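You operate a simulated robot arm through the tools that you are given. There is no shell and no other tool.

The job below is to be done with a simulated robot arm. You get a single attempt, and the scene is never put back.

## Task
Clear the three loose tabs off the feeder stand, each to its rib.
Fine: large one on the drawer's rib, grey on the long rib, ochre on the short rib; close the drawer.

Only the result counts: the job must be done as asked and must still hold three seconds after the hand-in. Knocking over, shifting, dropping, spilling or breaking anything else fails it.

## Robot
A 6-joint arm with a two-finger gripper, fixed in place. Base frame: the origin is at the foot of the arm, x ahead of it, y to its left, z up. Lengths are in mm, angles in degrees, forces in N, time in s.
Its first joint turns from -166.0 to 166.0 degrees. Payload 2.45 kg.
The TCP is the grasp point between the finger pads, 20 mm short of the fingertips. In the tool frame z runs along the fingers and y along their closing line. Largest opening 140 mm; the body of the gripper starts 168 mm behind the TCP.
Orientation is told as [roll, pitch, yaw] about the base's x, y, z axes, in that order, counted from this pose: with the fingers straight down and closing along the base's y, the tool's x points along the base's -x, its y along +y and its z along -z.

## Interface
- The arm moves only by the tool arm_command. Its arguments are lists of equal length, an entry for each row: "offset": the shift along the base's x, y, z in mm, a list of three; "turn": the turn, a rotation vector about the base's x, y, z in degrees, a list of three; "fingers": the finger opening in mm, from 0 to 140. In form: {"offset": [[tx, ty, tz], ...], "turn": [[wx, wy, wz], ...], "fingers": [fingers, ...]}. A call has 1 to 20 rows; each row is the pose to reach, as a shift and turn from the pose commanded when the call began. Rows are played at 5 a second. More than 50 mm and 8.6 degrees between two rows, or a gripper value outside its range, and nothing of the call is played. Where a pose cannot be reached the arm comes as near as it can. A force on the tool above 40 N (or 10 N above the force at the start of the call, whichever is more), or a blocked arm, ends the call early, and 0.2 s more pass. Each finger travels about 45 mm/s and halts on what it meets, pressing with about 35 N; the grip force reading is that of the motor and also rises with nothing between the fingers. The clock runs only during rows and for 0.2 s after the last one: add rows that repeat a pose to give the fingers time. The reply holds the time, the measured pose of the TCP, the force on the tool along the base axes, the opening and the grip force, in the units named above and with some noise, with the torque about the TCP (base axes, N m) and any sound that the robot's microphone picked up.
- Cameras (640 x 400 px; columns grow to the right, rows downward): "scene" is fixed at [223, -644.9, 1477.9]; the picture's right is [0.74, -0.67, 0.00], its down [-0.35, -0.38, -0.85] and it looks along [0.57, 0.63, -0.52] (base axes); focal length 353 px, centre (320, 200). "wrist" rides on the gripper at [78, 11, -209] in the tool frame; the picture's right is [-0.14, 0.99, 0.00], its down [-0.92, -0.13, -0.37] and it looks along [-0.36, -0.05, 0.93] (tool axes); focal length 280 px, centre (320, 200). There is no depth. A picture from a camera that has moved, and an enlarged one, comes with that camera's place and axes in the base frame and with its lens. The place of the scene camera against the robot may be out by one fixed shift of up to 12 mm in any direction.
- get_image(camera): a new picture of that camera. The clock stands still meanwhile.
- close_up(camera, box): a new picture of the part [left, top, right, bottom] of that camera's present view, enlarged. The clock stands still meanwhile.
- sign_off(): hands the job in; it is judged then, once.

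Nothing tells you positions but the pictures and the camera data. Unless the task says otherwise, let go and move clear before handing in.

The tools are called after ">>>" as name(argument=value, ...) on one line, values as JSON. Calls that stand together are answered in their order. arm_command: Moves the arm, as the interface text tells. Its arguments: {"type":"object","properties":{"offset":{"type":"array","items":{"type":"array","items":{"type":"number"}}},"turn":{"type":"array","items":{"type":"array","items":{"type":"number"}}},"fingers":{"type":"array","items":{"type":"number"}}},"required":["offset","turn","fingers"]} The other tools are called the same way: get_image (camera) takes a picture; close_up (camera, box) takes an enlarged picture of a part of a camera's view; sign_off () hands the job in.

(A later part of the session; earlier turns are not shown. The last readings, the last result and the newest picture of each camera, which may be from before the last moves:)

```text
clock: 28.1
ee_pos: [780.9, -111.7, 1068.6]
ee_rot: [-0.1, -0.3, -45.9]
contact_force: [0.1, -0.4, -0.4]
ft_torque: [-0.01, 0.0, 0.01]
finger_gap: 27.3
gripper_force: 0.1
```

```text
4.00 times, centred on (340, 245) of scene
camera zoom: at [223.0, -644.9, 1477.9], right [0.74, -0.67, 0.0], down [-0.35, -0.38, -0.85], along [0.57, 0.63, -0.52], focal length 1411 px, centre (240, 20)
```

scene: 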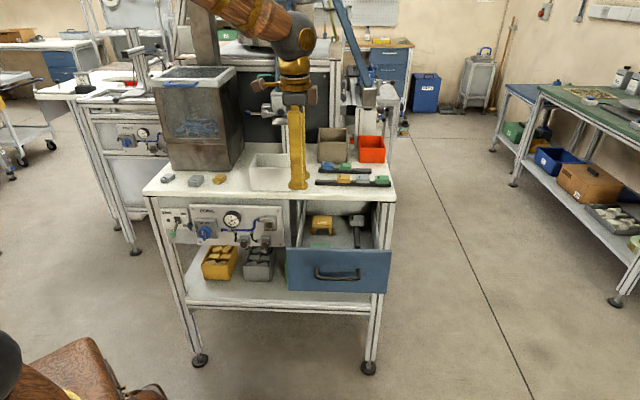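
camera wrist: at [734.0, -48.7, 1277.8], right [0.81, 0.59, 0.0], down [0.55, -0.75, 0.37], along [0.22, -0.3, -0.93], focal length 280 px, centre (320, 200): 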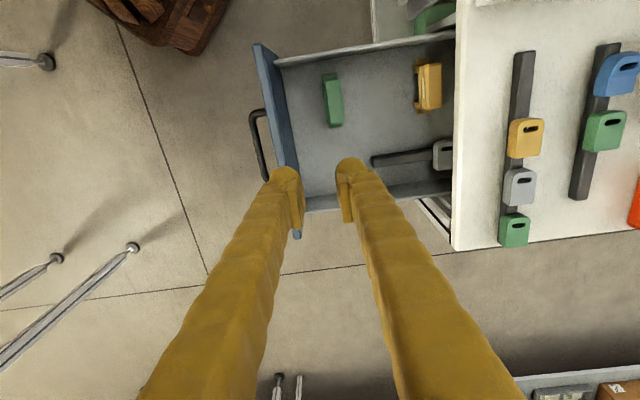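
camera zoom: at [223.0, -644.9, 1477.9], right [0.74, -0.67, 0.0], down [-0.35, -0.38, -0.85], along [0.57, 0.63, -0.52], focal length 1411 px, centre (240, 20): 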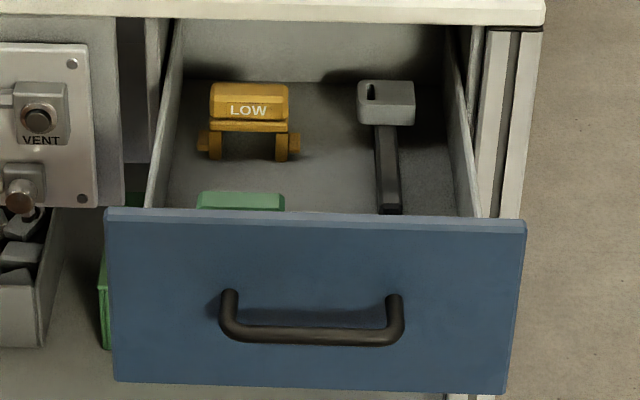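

The rib inside the drawer is free from about d 572 to 683, which leaves plenty of room for the large tab. Before picking anything up, I'll test the reach over the short rib's free end, staying high.

>>> arm_command(offset=[[36, 22, 0], [72, 44, 0], [108, 67, 0], [144, 89, 0], [180, 111, 0], [216, 134, 0], [252, 156, 0], [288, 178, 0], [288, 178, 0]], turn=[[0, 0, 0], [0, 0, 0], [0, 0, 0], [0, 0, 0], [0, 0, 0], [0, 0, 0], [0, 0, 0], [0, 0, 0], [0, 0, 0]], fingers=[27, 27, 27, 27, 27, 27, 27, 27, 27])

>>> get_image(camera="wrist")

>>> get_image(camera="scene")

```text
clock: 30.1
ee_pos: [1068.3, 67.2, 1071.4]
ee_rot: [-0.2, -0.3, -45.8]
contact_force: [-0.1, -0.1, -0.1]
ft_torque: [-0.02, 0.01, 0.0]
finger_gap: 26.8
gripper_force: 0.0
```

```text
taken
camera wrist: at [1021.0, 131.3, 1279.8], right [0.81, 0.59, 0.0], down [0.55, -0.75, 0.37], along [0.22, -0.3, -0.93], focal length 280 px, centre (320, 200)
```

wrist: 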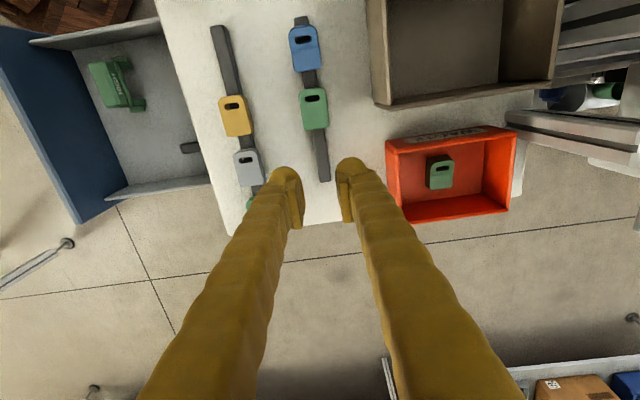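

```text
taken
```

scene: 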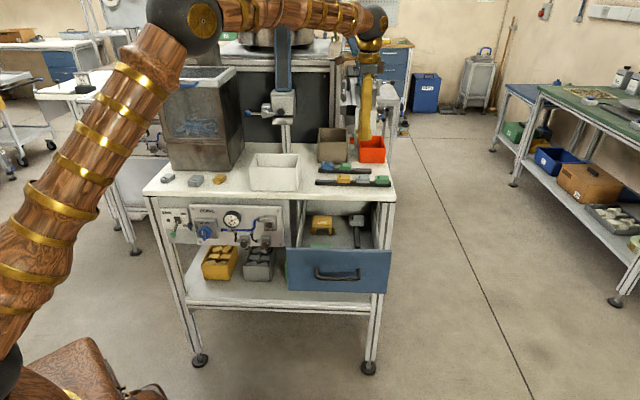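

The arm reaches over the short rib with the tool straight down. I'll measure the ribs precisely from this view.

>>> close_up(camera="wrist", box=[200, 10, 360, 200])

>>> close_up(camera="wrist", box=[280, 60, 380, 190])

```text
2.11 times, centred on (280, 105) of wrist
camera zoom: at [1021.0, 131.3, 1279.8], right [0.81, 0.59, 0.0], down [0.55, -0.75, 0.37], along [0.22, -0.3, -0.93], focal length 590 px, centre (404, 400)
```

zoom: 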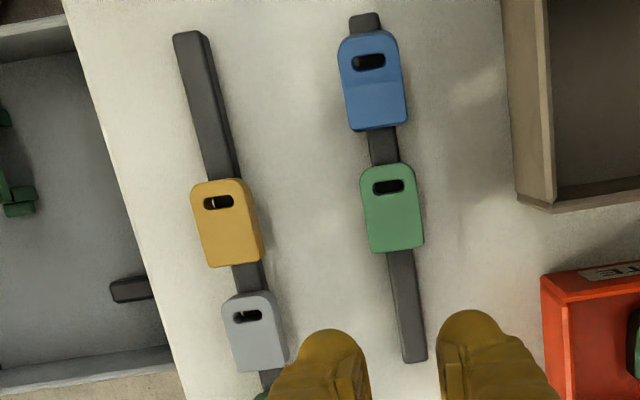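

```text
3.08 times, centred on (330, 125) of wrist
camera zoom: at [1021.0, 131.3, 1279.8], right [0.81, 0.59, 0.0], down [0.55, -0.75, 0.37], along [0.22, -0.3, -0.93], focal length 863 px, centre (289, 431)
```

zoom: 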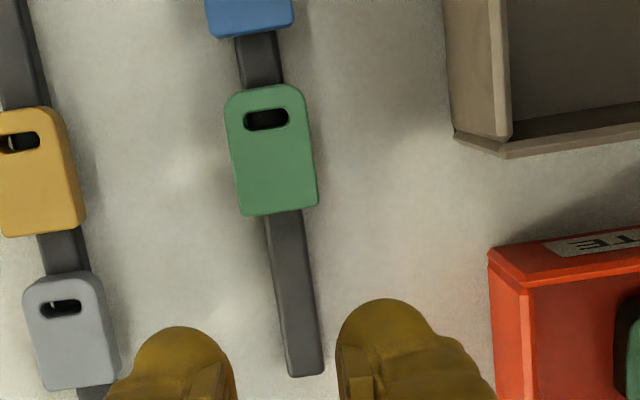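

The short rib's free stretch runs s 661–729 at d≈816, and the long rib's runs s 537–609 at d≈724. The rib tops are near z 922. I'll lower a bit here to confirm reach close to the rib.

>>> arm_command(offset=[[0, 0, -30], [0, 0, -60], [0, 0, -90], [0, 0, -100], [0, 0, -100]], turn=[[0, 0, 0], [0, 0, 0], [0, 0, 0], [0, 0, 0], [0, 0, 0]], fingers=[27, 27, 27, 27, 27])

>>> get_image(camera="wrist")

>>> close_up(camera="wrist", box=[260, 20, 400, 220])

>>> close_up(camera="scene", box=[310, 120, 410, 200])

```text
clock: 31.3
ee_pos: [1068.5, 66.3, 968.9]
ee_rot: [0.0, -0.3, -45.8]
contact_force: [-0.2, -1.0, 0.8]
ft_torque: [-0.01, 0.03, 0.01]
finger_gap: 27.1
gripper_force: 0.0
```

```text
taken
camera wrist: at [1021.7, 130.0, 1178.8], right [0.81, 0.59, 0.0], down [0.55, -0.75, 0.37], along [0.22, -0.3, -0.93], focal length 280 px, centre (320, 200)
```

wrist: 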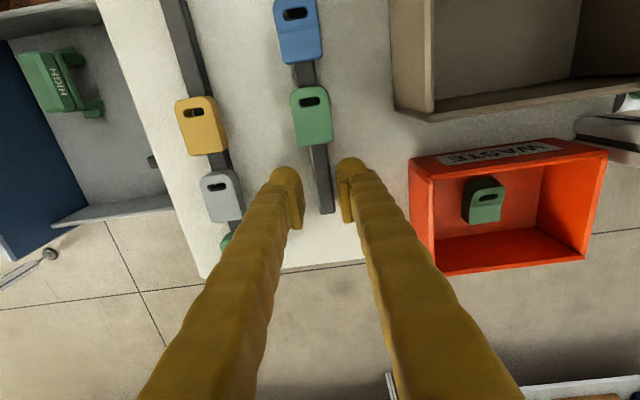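

```text
2.00 times, centred on (330, 120) of wrist
camera zoom: at [1021.7, 130.0, 1178.8], right [0.81, 0.59, 0.0], down [0.55, -0.75, 0.37], along [0.22, -0.3, -0.93], focal length 561 px, centre (300, 360)
```

zoom: 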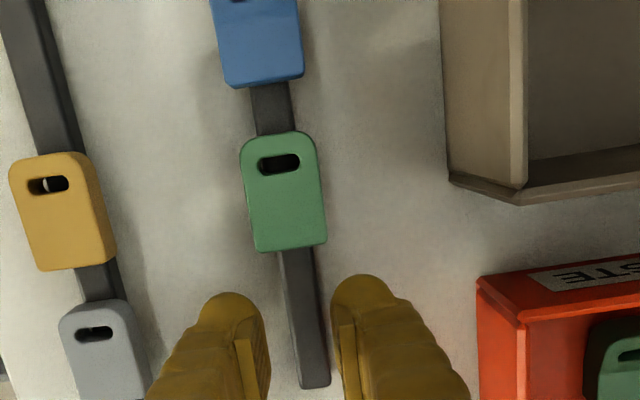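

```text
5.00 times, centred on (360, 160) of scene
camera zoom: at [223.0, -644.9, 1477.9], right [0.74, -0.67, 0.0], down [-0.35, -0.38, -0.85], along [0.57, 0.63, -0.52], focal length 1764 px, centre (120, 400)
```

zoom: 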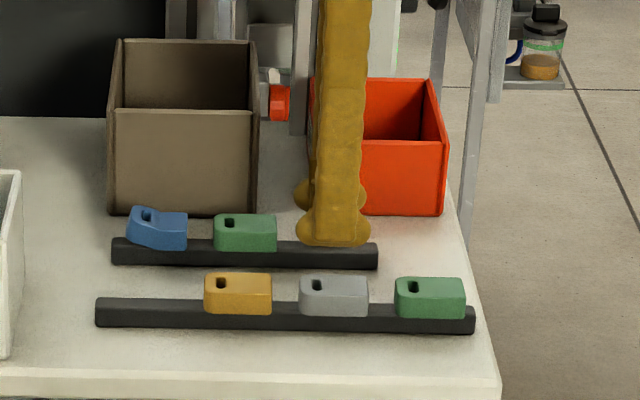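

Reach is fine at the short rib. Now I'll travel back along the front of the stand to the large dark-grey tab, turning the tool to close across its width.

>>> arm_command(offset=[[0, 0, 35], [0, 0, 70], [0, 0, 106], [-44, -16, 106], [-88, -32, 106], [-132, -48, 106], [-176, -64, 106], [-220, -80, 106], [-244, -51, 106], [-267, -21, 106], [-291, 8, 106], [-315, 37, 106], [-339, 67, 106], [-362, 96, 106], [-386, 125, 106], [-410, 155, 106], [-433, 184, 106], [-457, 213, 106], [-481, 242, 106], [-504.6, 271.4, 106]], turn=[[0, 0, 0], [0, 0, 0], [0, 0, 0], [0, 0, 0], [0, 0, 0], [0, 0, 0], [0, 0, 0], [0, 0, 0], [0, 0, 7.5], [0, 0, 15], [0, 0, 22.5], [0, 0, 30], [0, 0, 37.5], [0, 0, 45], [0, 0, 52.5], [0, 0, 60], [0, 0, 67.5], [0, 0, 75], [0, 0, 82.5], [0, 0, 90]], fingers=[27, 27, 27, 27, 27, 27, 27, 27, 27, 27, 27, 27, 40, 50, 60, 66, 66, 66, 66, 66])

>>> get_image(camera="wrist")

>>> get_image(camera="scene")

```text
clock: 35.5
ee_pos: [563.4, 337.2, 1074.7]
ee_rot: [0.0, -0.3, 44.2]
contact_force: [-0.3, 0.4, 0.1]
ft_torque: [0.01, 0.02, 0.0]
finger_gap: 66.1
gripper_force: 0.1
```

```text
taken
camera wrist: at [500.7, 289.6, 1283.6], right [-0.59, 0.81, 0.0], down [0.75, 0.55, 0.37], along [0.3, 0.22, -0.93], focal length 280 px, centre (320, 200)
```

wrist: 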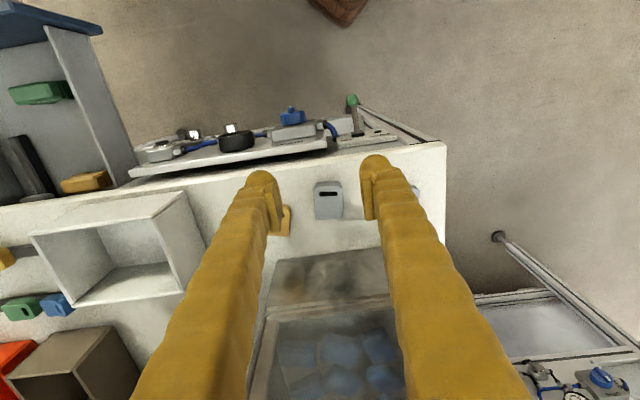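

```text
taken
```

scene: 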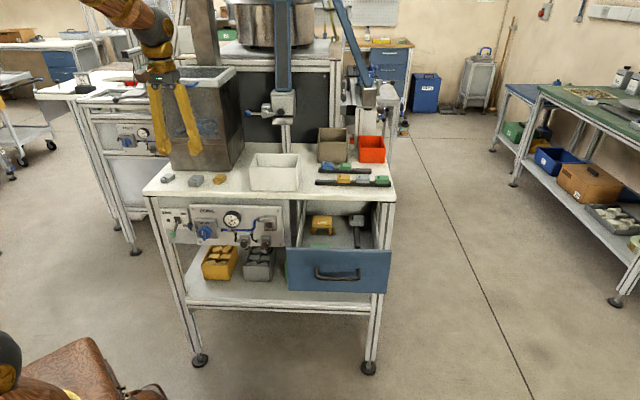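

>>> close_up(camera="wrist", box=[270, 140, 390, 260])

```text
3.33 times, centred on (330, 200) of wrist
camera zoom: at [500.7, 289.6, 1283.6], right [-0.59, 0.81, 0.0], down [0.75, 0.55, 0.37], along [0.3, 0.22, -0.93], focal length 935 px, centre (287, 200)
```

zoom: 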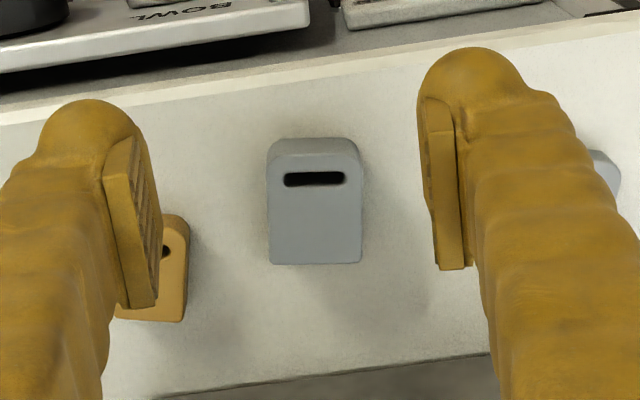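

The large tab is centred near s 149, d 705, top z≈928, turned about 7.5° from the stand's axes. I'll align with it and hover above.

>>> arm_command(offset=[[12, 12, 0], [24, 23, -15], [36, 35, -40], [47, 46.5, -70], [47, 46.5, -75]], turn=[[0, 0, -2.5], [0, 0, -5], [0, 0, -7.5], [0, 0, -7.5], [0, 0, -7.5]], fingers=[66, 66, 66, 66, 66])

>>> close_up(camera="wrist", box=[240, 100, 400, 260])

>>> close_up(camera="scene", box=[150, 150, 250, 200])

```text
clock: 36.4
ee_pos: [604.5, 377.7, 1023.3]
ee_rot: [-0.1, -0.3, 36.7]
contact_force: [-17.8, -18.0, 9.2]
ft_torque: [3.99, -3.88, 0.22]
finger_gap: 65.8
gripper_force: 0.0
stopped in row 4: the force on the tool passed its limit at 78 N (the readings are from after the stop); the commanded pose is now the measured one
```

```text
2.50 times, centred on (320, 180) of wrist
camera zoom: at [535.1, 338.4, 1232.7], right [-0.48, 0.88, 0.0], down [0.81, 0.45, 0.37], along [0.33, 0.18, -0.93], focal length 701 px, centre (320, 250)
```

zoom: 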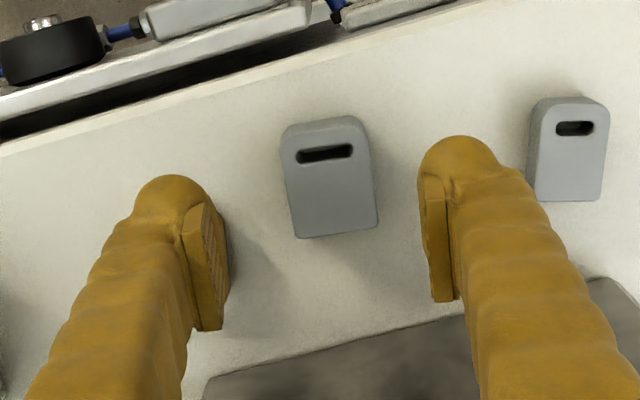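

```text
6.40 times, centred on (200, 175) of scene
camera zoom: at [223.0, -644.9, 1477.9], right [0.74, -0.67, 0.0], down [-0.35, -0.38, -0.85], along [0.57, 0.63, -0.52], focal length 2258 px, centre (1088, 360)
```

zoom: 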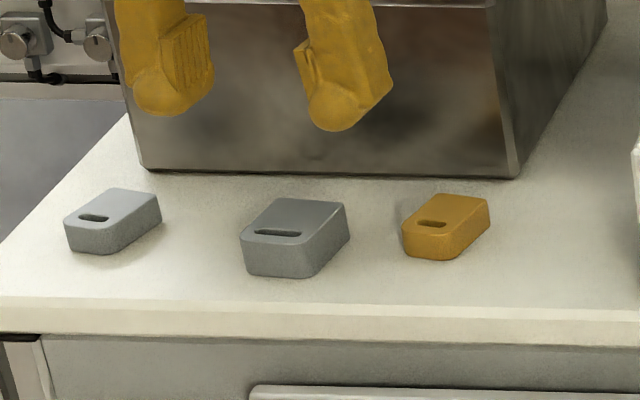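

The upper gripper touched the hopper's overhanging top: contact was about 220 mm above the TCP, pushing it forward. Compared with the earlier images, the hopper has not moved. I'll back off now and lean the tool 15°, with the fingers pointing under the overhang.

>>> arm_command(offset=[[-7, -7, 2], [-18, -17, 5], [-29, -28, 5], [-29, -28, 5], [-29, -28, 5]], turn=[[0, 0, 0], [0, 0, 0], [0, 0, 0], [4.5, -6, 0], [8.97, -12.03, 0]], fingers=[66, 66, 66, 66, 66])

>>> get_image(camera="wrist")

>>> get_image(camera="scene")

>>> close_up(camera="scene", box=[130, 40, 260, 190])

```text
clock: 37.6
ee_pos: [575.6, 349.8, 1029.0]
ee_rot: [-0.1, -15.5, 36.6]
contact_force: [0.8, -0.4, -0.5]
ft_torque: [0.02, -0.03, -0.03]
finger_gap: 65.7
gripper_force: 0.0
```

```text
taken
camera wrist: at [465.0, 280.5, 1209.5], right [-0.48, 0.87, 0.04], down [0.71, 0.37, 0.6], along [0.51, 0.32, -0.8], focal length 280 px, centre (320, 200)
```

wrist: 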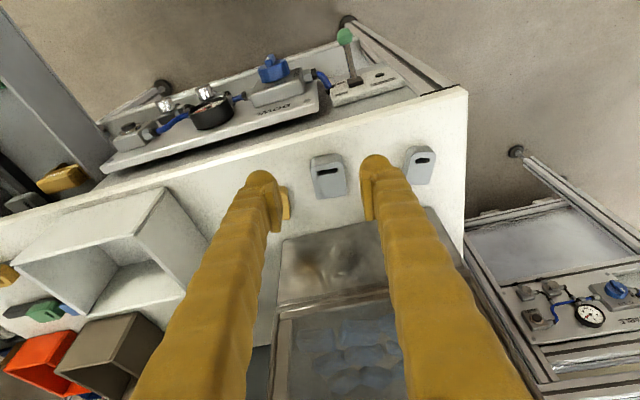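

```text
taken
```

scene: 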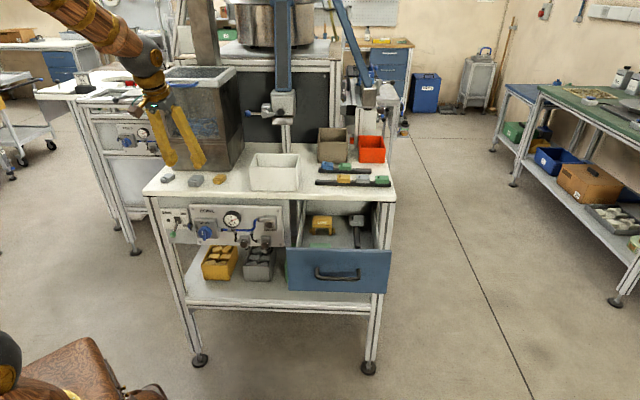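

```text
2.67 times, centred on (195, 115) of scene
camera zoom: at [223.0, -644.9, 1477.9], right [0.74, -0.67, 0.0], down [-0.35, -0.38, -0.85], along [0.57, 0.63, -0.52], focal length 941 px, centre (653, 427)
```

zoom: 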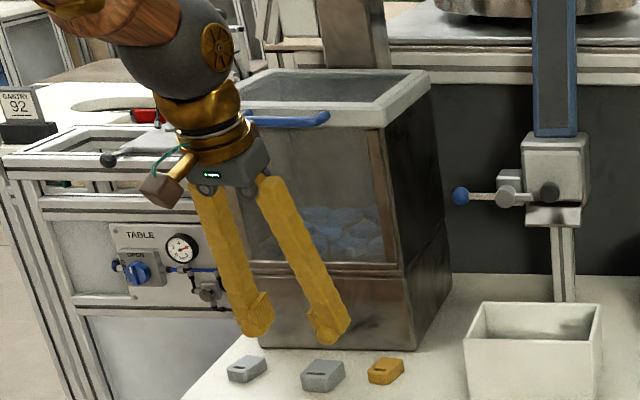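

The contact was with the blue lid handle on the hopper's front. It sits where it was in the earlier pictures, and the lean now clears it. I'll re-measure the tab from here.

>>> close_up(camera="wrist", box=[240, 120, 440, 240])

```text
3.20 times, centred on (340, 180) of wrist
camera zoom: at [465.0, 280.5, 1209.5], right [-0.48, 0.87, 0.04], down [0.71, 0.37, 0.6], along [0.51, 0.32, -0.8], focal length 897 px, centre (256, 264)
```

zoom: 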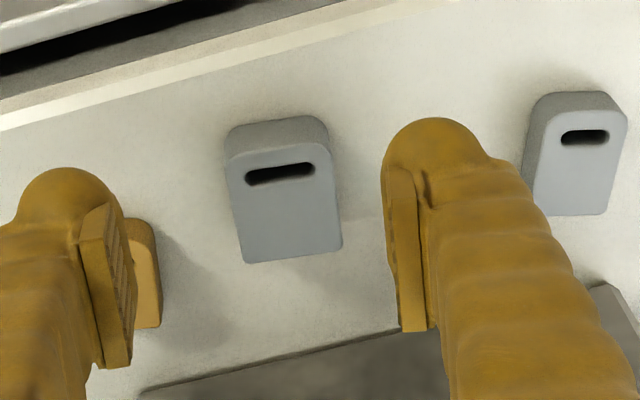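

>>> arm_command(offset=[[9, 9, -17], [17, 19, -34], [25.7, 28.3, -51], [25.7, 28.3, -51]], turn=[[0, 0, 0], [0, 0, 0], [0, 0, 0], [0, 0, 0]], fingers=[66, 66, 66, 66])

>>> close_up(camera="wrist", box=[240, 120, 400, 240])

>>> close_up(camera="scene", box=[130, 70, 250, 200])

```text
clock: 38.6
ee_pos: [602.3, 378.7, 977.7]
ee_rot: [-0.2, -15.3, 36.7]
contact_force: [-0.2, -0.4, -0.3]
ft_torque: [0.0, -0.02, 0.02]
finger_gap: 65.7
gripper_force: 0.0
```

```text
3.33 times, centred on (320, 180) of wrist
camera zoom: at [491.3, 308.6, 1158.5], right [-0.48, 0.87, 0.04], down [0.71, 0.37, 0.6], along [0.51, 0.32, -0.8], focal length 935 px, centre (320, 267)
```

zoom: 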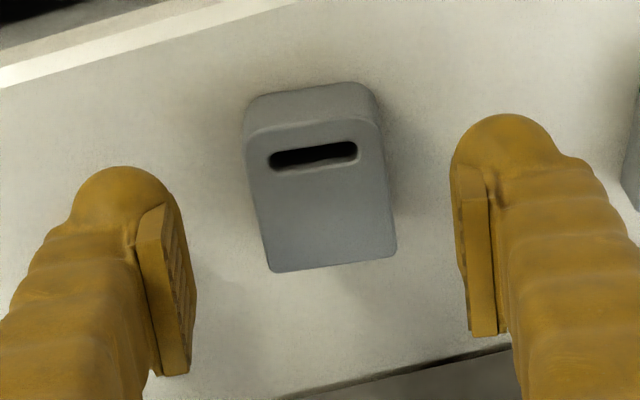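

```text
3.08 times, centred on (190, 135) of scene
camera zoom: at [223.0, -644.9, 1477.9], right [0.74, -0.67, 0.0], down [-0.35, -0.38, -0.85], along [0.57, 0.63, -0.52], focal length 1086 px, centre (720, 400)
```

zoom: 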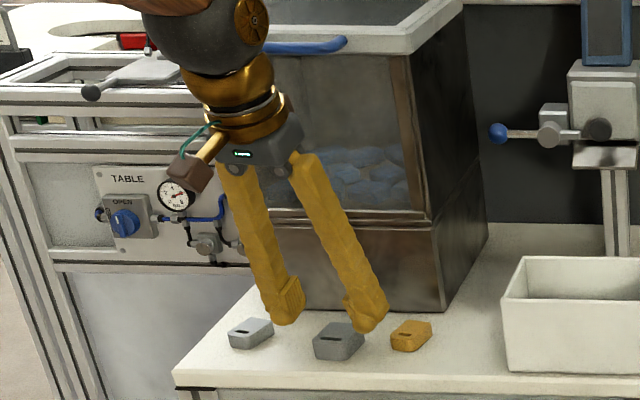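

>>> arm_command(offset=[[1, 0.8, -5], [2.1, 1.6, -10], [3.2, 2.4, -15], [4.3, 3.2, -19], [5.3, 4, -24], [5.3, 4, -24]], turn=[[0, 0, 0], [0, 0, 0], [0, 0, 0], [0, 0, 0], [0, 0, 0], [0, 0, 0]], fingers=[66, 66, 66, 66, 66, 66])

>>> close_up(camera="wrist", box=[240, 120, 400, 240])

>>> close_up(camera="scene", box=[155, 150, 235, 200])

```text
clock: 40.0
ee_pos: [607.3, 382.6, 952.9]
ee_rot: [-0.2, -15.3, 36.7]
contact_force: [0.1, -0.8, 0.5]
ft_torque: [0.0, 0.01, -0.02]
finger_gap: 65.8
gripper_force: 0.2
```

```text
3.33 times, centred on (320, 180) of wrist
camera zoom: at [496.5, 312.6, 1133.8], right [-0.48, 0.87, 0.04], down [0.71, 0.37, 0.6], along [0.51, 0.32, -0.8], focal length 935 px, centre (320, 267)
```

zoom: 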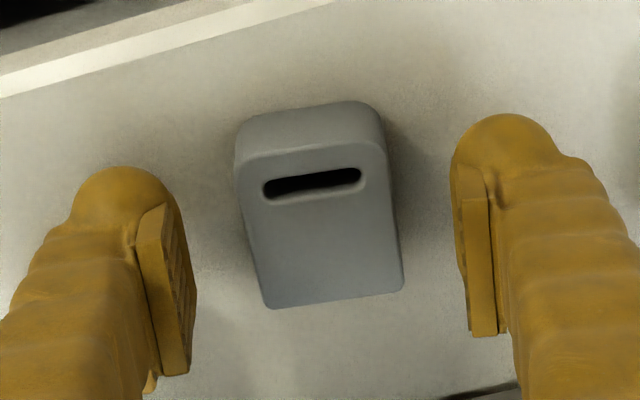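

```text
8.00 times, centred on (195, 175) of scene
camera zoom: at [223.0, -644.9, 1477.9], right [0.74, -0.67, 0.0], down [-0.35, -0.38, -0.85], along [0.57, 0.63, -0.52], focal length 2823 px, centre (1320, 400)
```

zoom: 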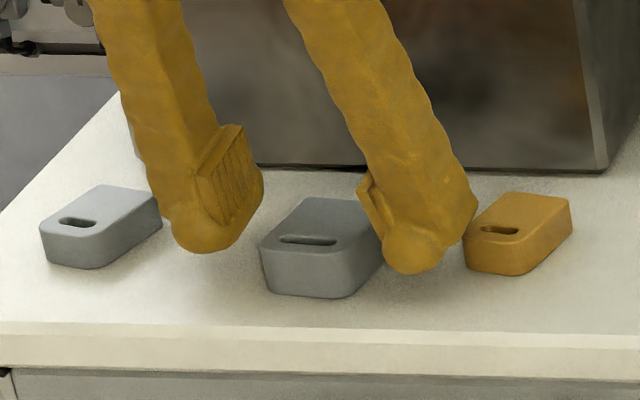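

>>> arm_command(offset=[[0.9, 0.6, -4], [1.7, 1.3, -8], [2.6, 1.9, -12], [3.4, 2.5, -15.5], [3.4, 2.5, -15.5]], turn=[[0, 0, 0], [0, 0, 0], [0, 0, 0], [0, 0, 0], [0, 0, 0]], fingers=[60, 60, 60, 60, 60])

>>> close_up(camera="wrist", box=[240, 120, 400, 240])

>>> close_up(camera="scene", box=[155, 150, 235, 200])

```text
clock: 41.0
ee_pos: [609.8, 384.8, 940.7]
ee_rot: [-0.1, -15.3, 36.8]
contact_force: [-9.1, -5.6, 14.8]
ft_torque: [-0.12, 0.36, 0.14]
finger_gap: 60.3
gripper_force: 0.1
stopped in row 4: the force on the tool passed its limit at 52 N (the readings are from after the stop); the commanded pose is now the measured one
```

```text
3.33 times, centred on (320, 180) of wrist
camera zoom: at [498.7, 314.1, 1122.9], right [-0.49, 0.87, 0.04], down [0.71, 0.37, 0.6], along [0.51, 0.32, -0.8], focal length 935 px, centre (320, 267)
```

zoom: 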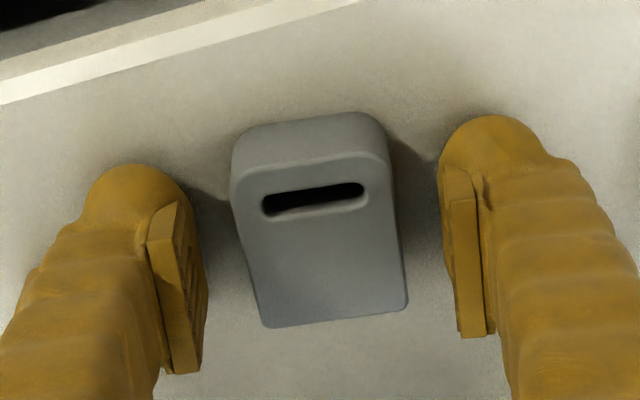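

```text
8.00 times, centred on (195, 175) of scene
camera zoom: at [223.0, -644.9, 1477.9], right [0.74, -0.67, 0.0], down [-0.35, -0.38, -0.85], along [0.57, 0.63, -0.52], focal length 2823 px, centre (1320, 400)
```

zoom: 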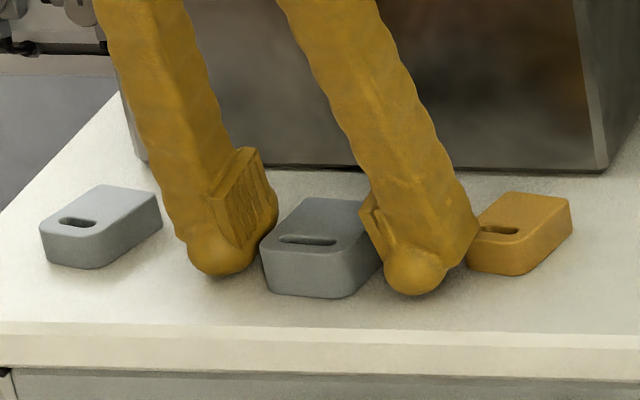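

The fingertips touched the table at TCP z≈940.7, so the tabletop is near z 916. The tab is centred between the pads, so I'll rise 3 mm and grip it.

>>> arm_command(offset=[[0, 0, 1.5], [0, 0, 3], [0, 0, 3], [0, 0, 3], [0, 0, 3], [0, 0, 3]], turn=[[0, 0, 0], [0, 0, 0], [0, 0, 0], [0, 0, 0], [0, 0, 0], [0, 0, 0]], fingers=[60, 55, 40, 25, 20, 20])

>>> close_up(camera="wrist", box=[240, 120, 400, 240])

```text
clock: 42.4
ee_pos: [610.0, 384.4, 944.3]
ee_rot: [-0.1, -15.3, 36.7]
contact_force: [0.2, -0.3, -0.1]
ft_torque: [-0.01, -0.02, 0.03]
finger_gap: 35.3
gripper_force: 35.6
```

```text
3.33 times, centred on (320, 180) of wrist
camera zoom: at [499.3, 314.4, 1125.3], right [-0.48, 0.87, 0.04], down [0.71, 0.37, 0.6], along [0.51, 0.32, -0.8], focal length 935 px, centre (320, 267)
```

zoom: 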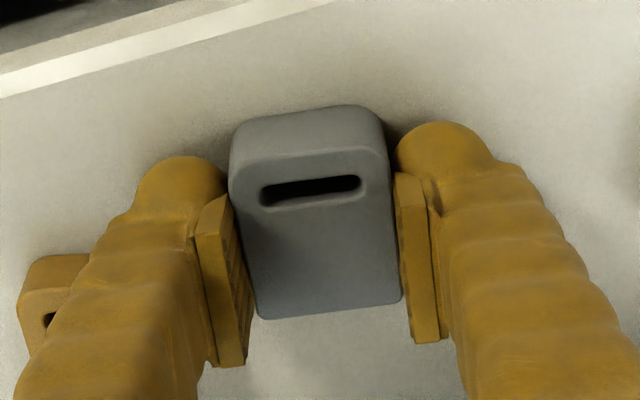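

The large tab is gripped (gap 35.3 mm at 35.6 N). I'll lift along the tool axis and check it.

>>> arm_command(offset=[[-1, -0.8, 5], [-4, -3, 20], [-10, -7.5, 45], [-18, -14, 80], [-27.7, -20.6, 125], [-27.7, -20.6, 125]], turn=[[0, 0, 0], [0, 0, 0], [0, 0, 0], [0, 0, 0], [0, 0, 0], [0, 0, 0]], fingers=[20, 20, 20, 20, 20, 20])

>>> get_image(camera="wrist")

>>> close_up(camera="scene", box=[130, 70, 250, 200])

```text
clock: 43.8
ee_pos: [581.8, 363.7, 1068.6]
ee_rot: [0.0, -15.3, 36.8]
contact_force: [0.2, 0.3, -0.3]
ft_torque: [0.01, 0.0, 0.02]
finger_gap: 35.3
gripper_force: 34.1
```

```text
taken
camera wrist: at [472.2, 294.0, 1249.4], right [-0.48, 0.87, 0.04], down [0.71, 0.37, 0.6], along [0.51, 0.31, -0.8], focal length 280 px, centre (320, 200)
```

wrist: 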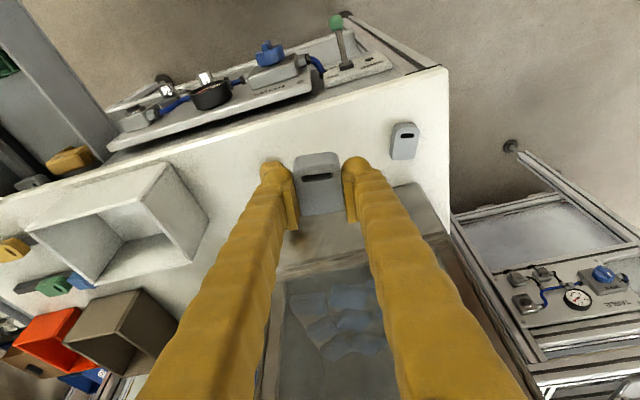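

```text
3.08 times, centred on (190, 135) of scene
camera zoom: at [223.0, -644.9, 1477.9], right [0.74, -0.67, 0.0], down [-0.35, -0.38, -0.85], along [0.57, 0.63, -0.52], focal length 1086 px, centre (720, 400)
```

zoom: 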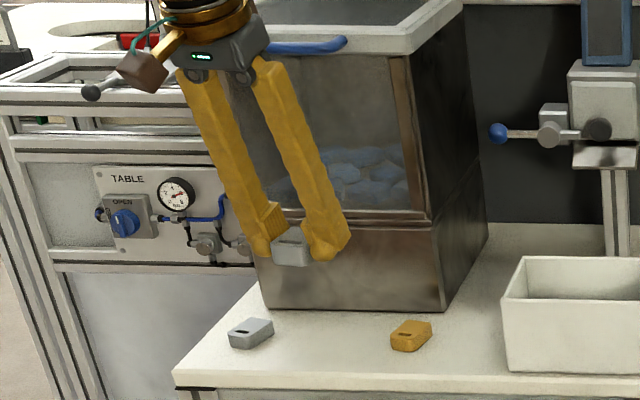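

The tab is held firmly. I'll carry it along the front of the stand to above the drawer, turning it 82.6° clockwise so its slot end faces left.

>>> arm_command(offset=[[24, -33, 10], [49, -66, 10], [73, -99, 10], [97, -131, 10], [122, -164, 10], [146, -197, 10], [170, -230, 10], [195, -263, 10], [219, -296, 10], [243, -329, 10], [268, -361, 10], [291.8, -394.2, 0], [291.8, -394.2, -35], [291.8, -394.2, -68], [291.8, -394.2, -68]], turn=[[0, 0, -6.9], [0, 0, -13.8], [0, 0, -20.7], [0, 0, -27.5], [0, 0, -34.4], [0, 0, -41.3], [0, 0, -48.2], [0, 0, -55.1], [0, 0, -62], [0, 0, -68.8], [0, 0, -75.7], [0, 0, -82.6], [0, 0, -82.6], [0, 0, -82.6], [0, 0, -82.6]], fingers=[20, 20, 20, 20, 20, 20, 20, 20, 20, 20, 20, 20, 20, 20, 20])

>>> get_image(camera="wrist")

>>> close_up(camera="wrist", box=[220, 60, 420, 260])

>>> close_up(camera="scene", box=[270, 130, 410, 290])

```text
clock: 47.0
ee_pos: [872.4, -31.6, 1000.4]
ee_rot: [-0.1, -15.3, -46.0]
contact_force: [0.0, 1.3, -1.5]
ft_torque: [-0.01, 0.0, 0.0]
finger_gap: 35.2
gripper_force: 35.2
```

```text
taken
camera wrist: at [790.1, 69.6, 1182.1], right [0.8, 0.59, 0.04], down [0.46, -0.66, 0.6], along [0.38, -0.47, -0.8], focal length 280 px, centre (320, 200)
```

wrist: 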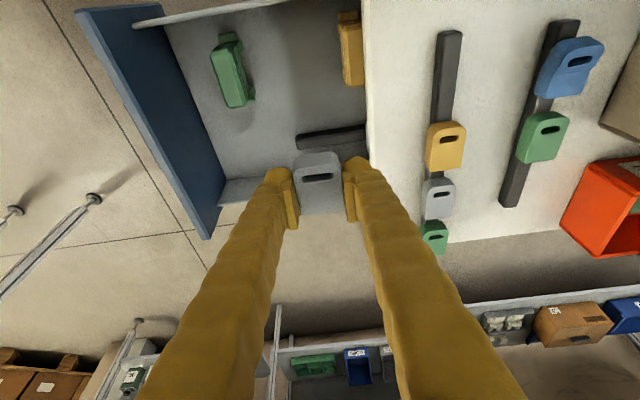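

```text
2.00 times, centred on (320, 160) of wrist
camera zoom: at [790.1, 69.6, 1182.1], right [0.8, 0.59, 0.04], down [0.46, -0.66, 0.6], along [0.38, -0.47, -0.8], focal length 561 px, centre (320, 280)
```

zoom: 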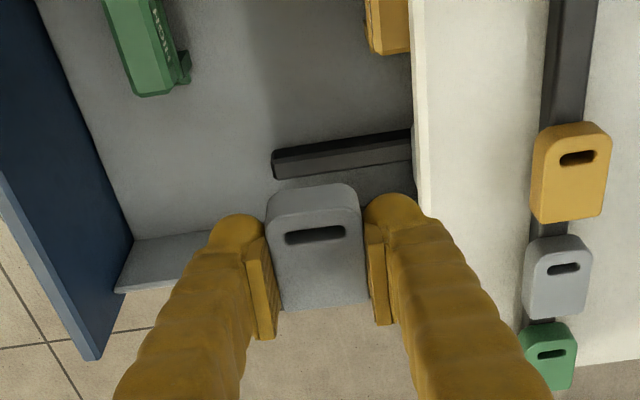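

```text
2.50 times, centred on (340, 210) of scene
camera zoom: at [223.0, -644.9, 1477.9], right [0.74, -0.67, 0.0], down [-0.35, -0.38, -0.85], along [0.57, 0.63, -0.52], focal length 882 px, centre (270, 175)
```

zoom: 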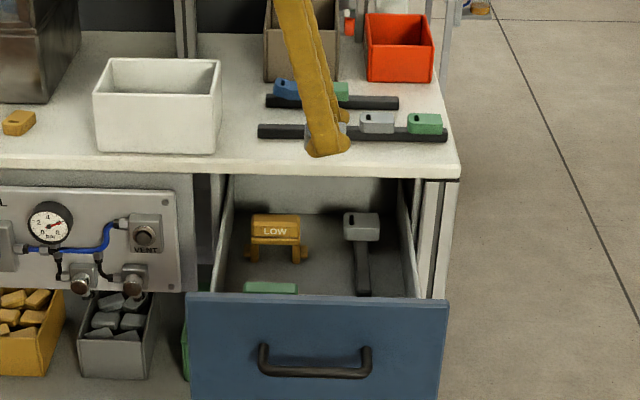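

I'm above the drawer and the rib shows just ahead of the tab. To line up precisely, I'll go straight down beside the rib and stop above the drawer floor, clear of the clamps.

>>> arm_command(offset=[[-4.3, -4.2, -20], [-4.3, -4.2, -50], [-4.3, -4.2, -80], [-4.3, -4.2, -110], [-4.3, -4.2, -135], [-4.3, -4.2, -150], [-4.3, -4.2, -150]], turn=[[0, 0, 0], [0, 0, 0], [0, 0, 0], [0, 0, 0], [0, 0, 0], [0, 0, 0], [0, 0, 0]], fingers=[20, 20, 20, 20, 20, 20, 20])

>>> get_image(camera="wrist")

>>> close_up(camera="wrist", box=[240, 130, 400, 260])

>>> close_up(camera="scene", box=[310, 190, 390, 250])

```text
clock: 48.6
ee_pos: [871.3, -34.3, 851.4]
ee_rot: [-0.1, -15.3, -45.9]
contact_force: [-0.8, 0.5, 0.1]
ft_torque: [-0.02, 0.03, 0.02]
finger_gap: 35.2
gripper_force: 35.0
```

```text
taken
camera wrist: at [788.4, 66.1, 1032.2], right [0.8, 0.59, 0.03], down [0.46, -0.66, 0.6], along [0.38, -0.47, -0.8], focal length 280 px, centre (320, 200)
```

wrist: 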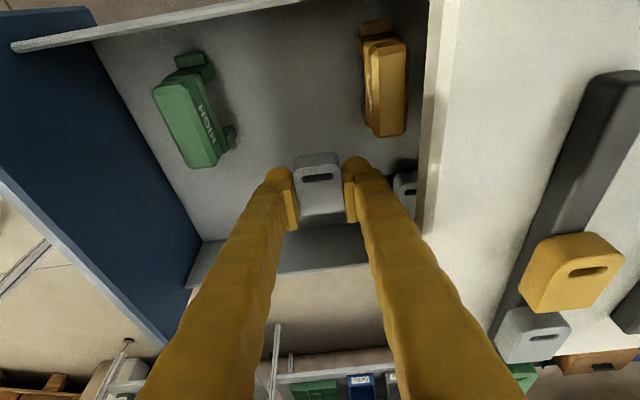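

```text
3.08 times, centred on (320, 195) of wrist
camera zoom: at [788.4, 66.1, 1032.2], right [0.8, 0.59, 0.03], down [0.46, -0.66, 0.6], along [0.38, -0.47, -0.8], focal length 863 px, centre (320, 215)
```

zoom: 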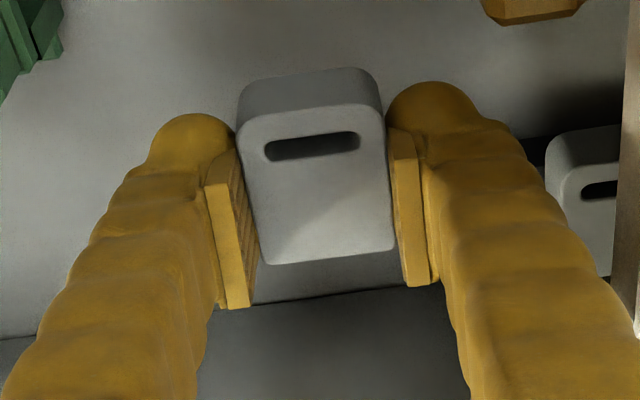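

```text
6.67 times, centred on (350, 220) of scene
camera zoom: at [223.0, -644.9, 1477.9], right [0.74, -0.67, 0.0], down [-0.35, -0.38, -0.85], along [0.57, 0.63, -0.52], focal length 2352 px, centre (120, 67)
```

zoom: 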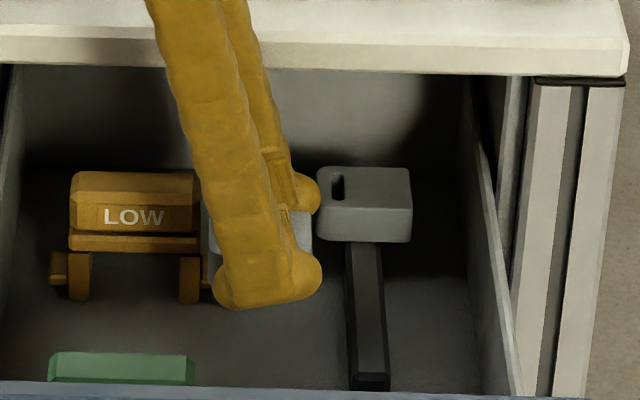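

The grey tab already in the drawer is the same size and sits centred across the rib, so it makes a good reference. I'll shift over the rib while still above it and compare in the scene view.

>>> arm_command(offset=[[11, -11, 0], [22, -22, 0], [32.4, -33.4, -2], [32.4, -33.4, -10], [32.4, -33.4, -10]], turn=[[0, 0, 0], [0, 0, 0], [0, 0, 0], [0, 0, 0], [0, 0, 0]], fingers=[20, 20, 20, 20, 20])

>>> close_up(camera="scene", box=[320, 195, 380, 245])

>>> get_image(camera="wrist")

>>> close_up(camera="wrist", box=[240, 120, 440, 260])

```text
clock: 49.8
ee_pos: [901.2, -67.9, 841.0]
ee_rot: [-0.1, -15.4, -46.0]
contact_force: [-0.6, 0.3, -0.9]
ft_torque: [-0.01, 0.01, -0.02]
finger_gap: 35.3
gripper_force: 34.6
```

```text
8.00 times, centred on (350, 220) of scene
camera zoom: at [223.0, -644.9, 1477.9], right [0.74, -0.67, 0.0], down [-0.35, -0.38, -0.85], along [0.57, 0.63, -0.52], focal length 2823 px, centre (80, 40)
```

zoom: 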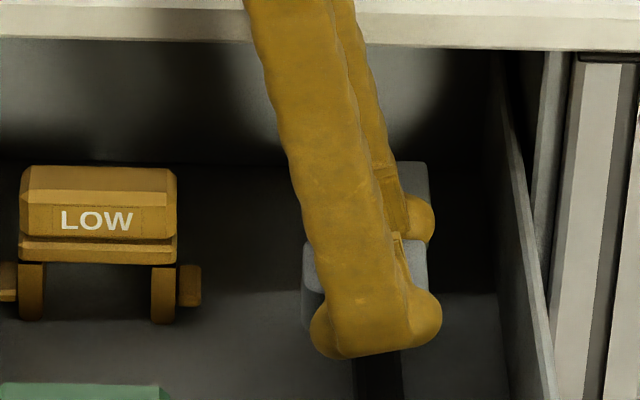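

```text
taken
camera wrist: at [819.3, 32.6, 1022.5], right [0.8, 0.59, 0.04], down [0.46, -0.66, 0.6], along [0.38, -0.47, -0.8], focal length 280 px, centre (320, 200)
```

wrist: 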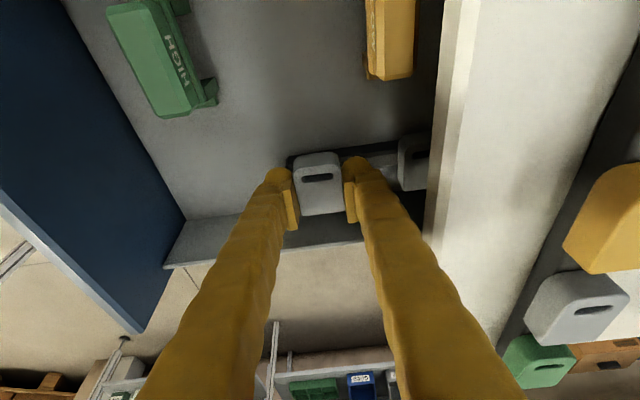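

```text
2.86 times, centred on (340, 190) of wrist
camera zoom: at [819.3, 32.6, 1022.5], right [0.8, 0.59, 0.04], down [0.46, -0.66, 0.6], along [0.38, -0.47, -0.8], focal length 801 px, centre (263, 229)
```

zoom: 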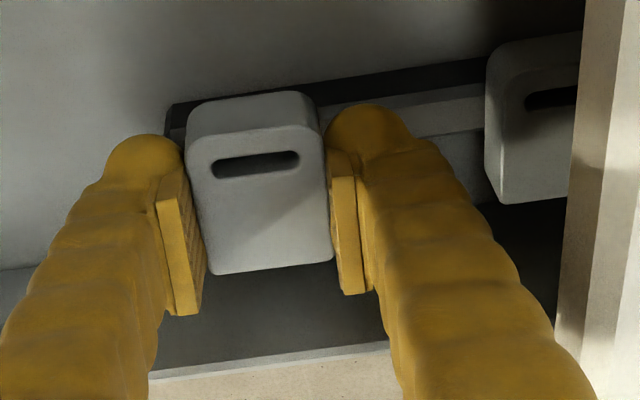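

The scene view puts the rib centre about 4–5 mm to the right of the tab centre. I'll shift 4.5 mm, lower gently and recheck.

>>> arm_command(offset=[[3.1, -3.2, 0], [3.1, -3.2, -3], [3.1, -3.2, -6], [3.1, -3.2, -9], [3.1, -3.2, -12], [3.1, -3.2, -12]], turn=[[0, 0, 0], [0, 0, 0], [0, 0, 0], [0, 0, 0], [0, 0, 0], [0, 0, 0]], fingers=[20, 20, 20, 20, 20, 20])

>>> close_up(camera="scene", box=[345, 210, 380, 245])

>>> close_up(camera="wrist", box=[240, 120, 440, 260])

```text
clock: 51.2
ee_pos: [904.3, -70.7, 829.2]
ee_rot: [-0.1, -15.3, -45.9]
contact_force: [0.2, -0.1, -0.5]
ft_torque: [-0.01, -0.02, 0.03]
finger_gap: 35.0
gripper_force: 34.3
```

```text
11.43 times, centred on (362, 228) of scene
camera zoom: at [223.0, -644.9, 1477.9], right [0.74, -0.67, 0.0], down [-0.35, -0.38, -0.85], along [0.57, 0.63, -0.52], focal length 4033 px, centre (-166, -114)
```

zoom: 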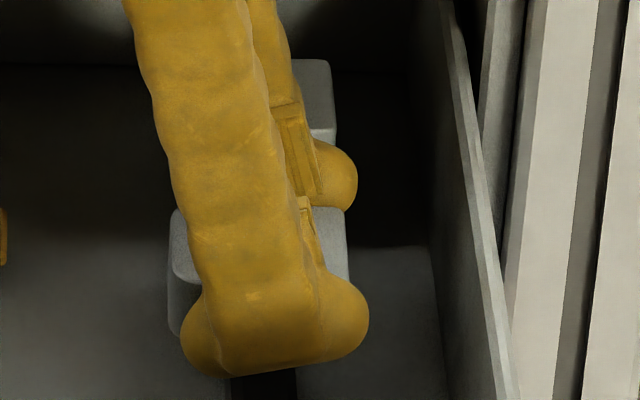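

```text
2.86 times, centred on (340, 190) of wrist
camera zoom: at [822.9, 28.8, 1010.6], right [0.8, 0.59, 0.04], down [0.46, -0.66, 0.6], along [0.38, -0.47, -0.8], focal length 801 px, centre (263, 229)
```

zoom: 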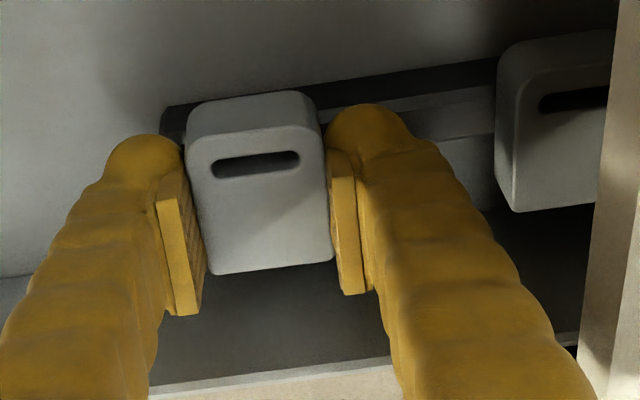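

Alignment is now within about 2 mm. I'll nudge 1 mm right and lower slowly until the tab touches the rib.

>>> arm_command(offset=[[0.7, -0.7, -1.5], [0.7, -0.7, -3], [0.7, -0.7, -4.5], [0.7, -0.7, -6], [0.7, -0.7, -7]], turn=[[0, 0, 0], [0, 0, 0], [0, 0, 0], [0, 0, 0], [0, 0, 0]], fingers=[20, 20, 20, 20, 20])

>>> close_up(camera="scene", box=[345, 210, 380, 245])

```text
clock: 52.4
ee_pos: [906.7, -72.1, 822.2]
ee_rot: [0.0, -15.2, -46.0]
contact_force: [0.6, 0.3, 0.0]
ft_torque: [0.0, 0.03, 0.0]
finger_gap: 35.0
gripper_force: 35.1
```

```text
11.43 times, centred on (362, 228) of scene
camera zoom: at [223.0, -644.9, 1477.9], right [0.74, -0.67, 0.0], down [-0.35, -0.38, -0.85], along [0.57, 0.63, -0.52], focal length 4033 px, centre (-166, -114)
```

zoom: 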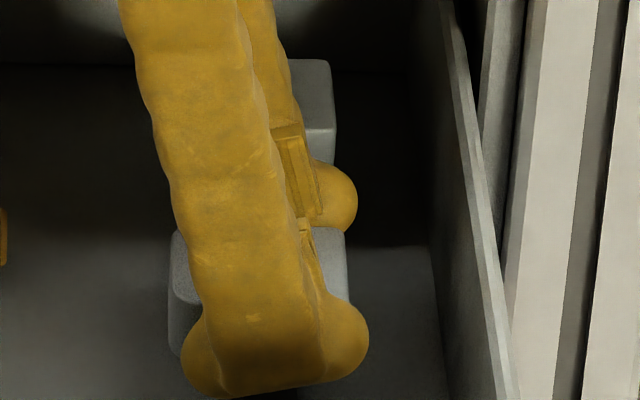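

>>> arm_command(offset=[[0, 0, -1.2], [0, 0, -2.4], [0, 0, -3.6], [0, 0, -4.8], [0, 0, -6]], turn=[[0, 0, 0], [0, 0, 0], [0, 0, 0], [0, 0, 0], [0, 0, 0]], fingers=[20, 20, 20, 20, 20])

>>> close_up(camera="scene", box=[345, 210, 380, 245])

>>> close_up(camera="wrist", box=[240, 120, 440, 260])

```text
clock: 53.6
ee_pos: [906.2, -71.7, 815.8]
ee_rot: [-0.2, -15.3, -45.9]
contact_force: [0.1, -0.2, 0.6]
ft_torque: [-0.03, -0.01, -0.01]
finger_gap: 35.0
gripper_force: 35.3
```

```text
11.43 times, centred on (362, 228) of scene
camera zoom: at [223.0, -644.9, 1477.9], right [0.74, -0.67, 0.0], down [-0.35, -0.38, -0.85], along [0.57, 0.63, -0.52], focal length 4033 px, centre (-166, -114)
```

zoom: 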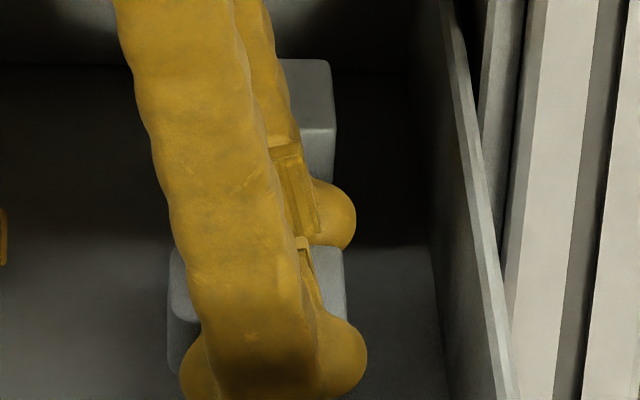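

```text
2.86 times, centred on (340, 190) of wrist
camera zoom: at [823.4, 28.7, 997.3], right [0.8, 0.59, 0.04], down [0.46, -0.66, 0.6], along [0.38, -0.47, -0.8], focal length 801 px, centre (263, 229)
```

zoom: 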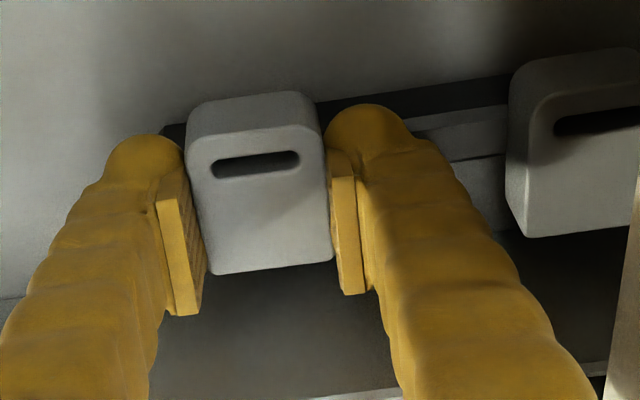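

Still no contact, and the scene view shows the tab well centred over the rib. I'll keep lowering in 1 mm steps.

>>> arm_command(offset=[[0, 0, -1], [0, 0, -2], [0, 0, -3], [0, 0, -4], [0, 0, -5]], turn=[[0, 0, 0], [0, 0, 0], [0, 0, 0], [0, 0, 0], [0, 0, 0]], fingers=[20, 20, 20, 20, 20])

>>> close_up(camera="wrist", box=[240, 120, 440, 260])

>>> close_up(camera="scene", box=[340, 210, 385, 255])

```text
clock: 54.6
ee_pos: [907.6, -72.2, 814.7]
ee_rot: [0.1, -15.3, -46.0]
contact_force: [-1.0, 0.7, 5.8]
ft_torque: [0.06, 0.05, 0.0]
finger_gap: 34.9
gripper_force: 34.7
stopped in row 5: the force on the tool passed its limit at 42 N (the readings are from after the stop); the commanded pose is now the measured one
```

```text
2.86 times, centred on (340, 190) of wrist
camera zoom: at [824.1, 29.1, 995.7], right [0.8, 0.59, 0.04], down [0.46, -0.66, 0.6], along [0.38, -0.47, -0.8], focal length 801 px, centre (263, 229)
```

zoom: 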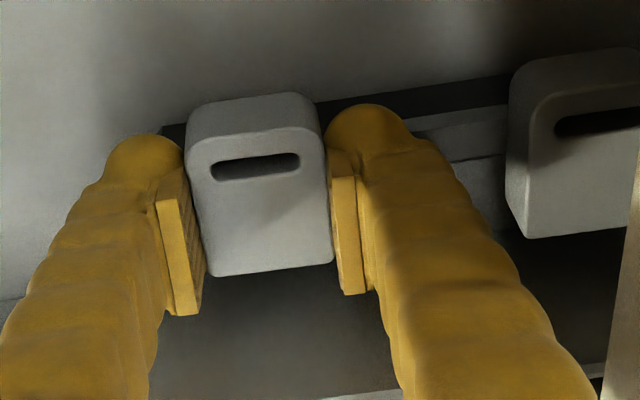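

```text
8.89 times, centred on (362, 232) of scene
camera zoom: at [223.0, -644.9, 1477.9], right [0.74, -0.67, 0.0], down [-0.35, -0.38, -0.85], along [0.57, 0.63, -0.52], focal length 3136 px, centre (-58, -89)
```

zoom: 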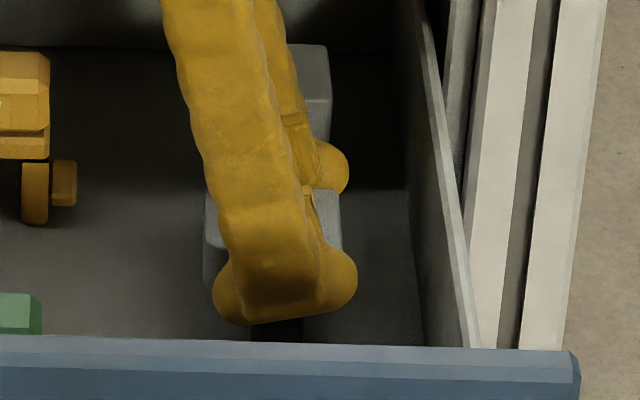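

The tab touches the rib, and it lines up with the reference tab within about 1–2 mm. I'll release it and back out along the tool axis.

>>> arm_command(offset=[[0, 0, 0], [0, 0, 0], [0, 0, 0], [0, 0, 0]], turn=[[0, 0, 0], [0, 0, 0], [0, 0, 0], [0, 0, 0]], fingers=[38, 42, 48, 48])

>>> close_up(camera="wrist", box=[240, 120, 440, 260])

```text
clock: 55.6
ee_pos: [906.7, -72.3, 813.5]
ee_rot: [0.0, -15.5, -46.0]
contact_force: [1.8, -1.2, 5.7]
ft_torque: [-0.04, -0.02, 0.03]
finger_gap: 47.7
gripper_force: 0.1
```

```text
2.86 times, centred on (340, 190) of wrist
camera zoom: at [823.9, 29.0, 995.2], right [0.8, 0.59, 0.04], down [0.46, -0.66, 0.6], along [0.38, -0.47, -0.8], focal length 801 px, centre (263, 229)
```

zoom: 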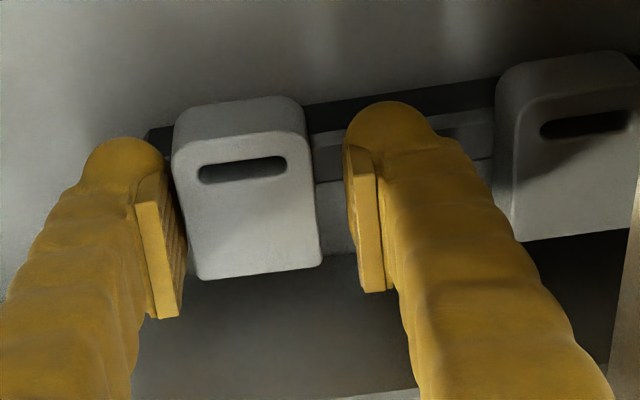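

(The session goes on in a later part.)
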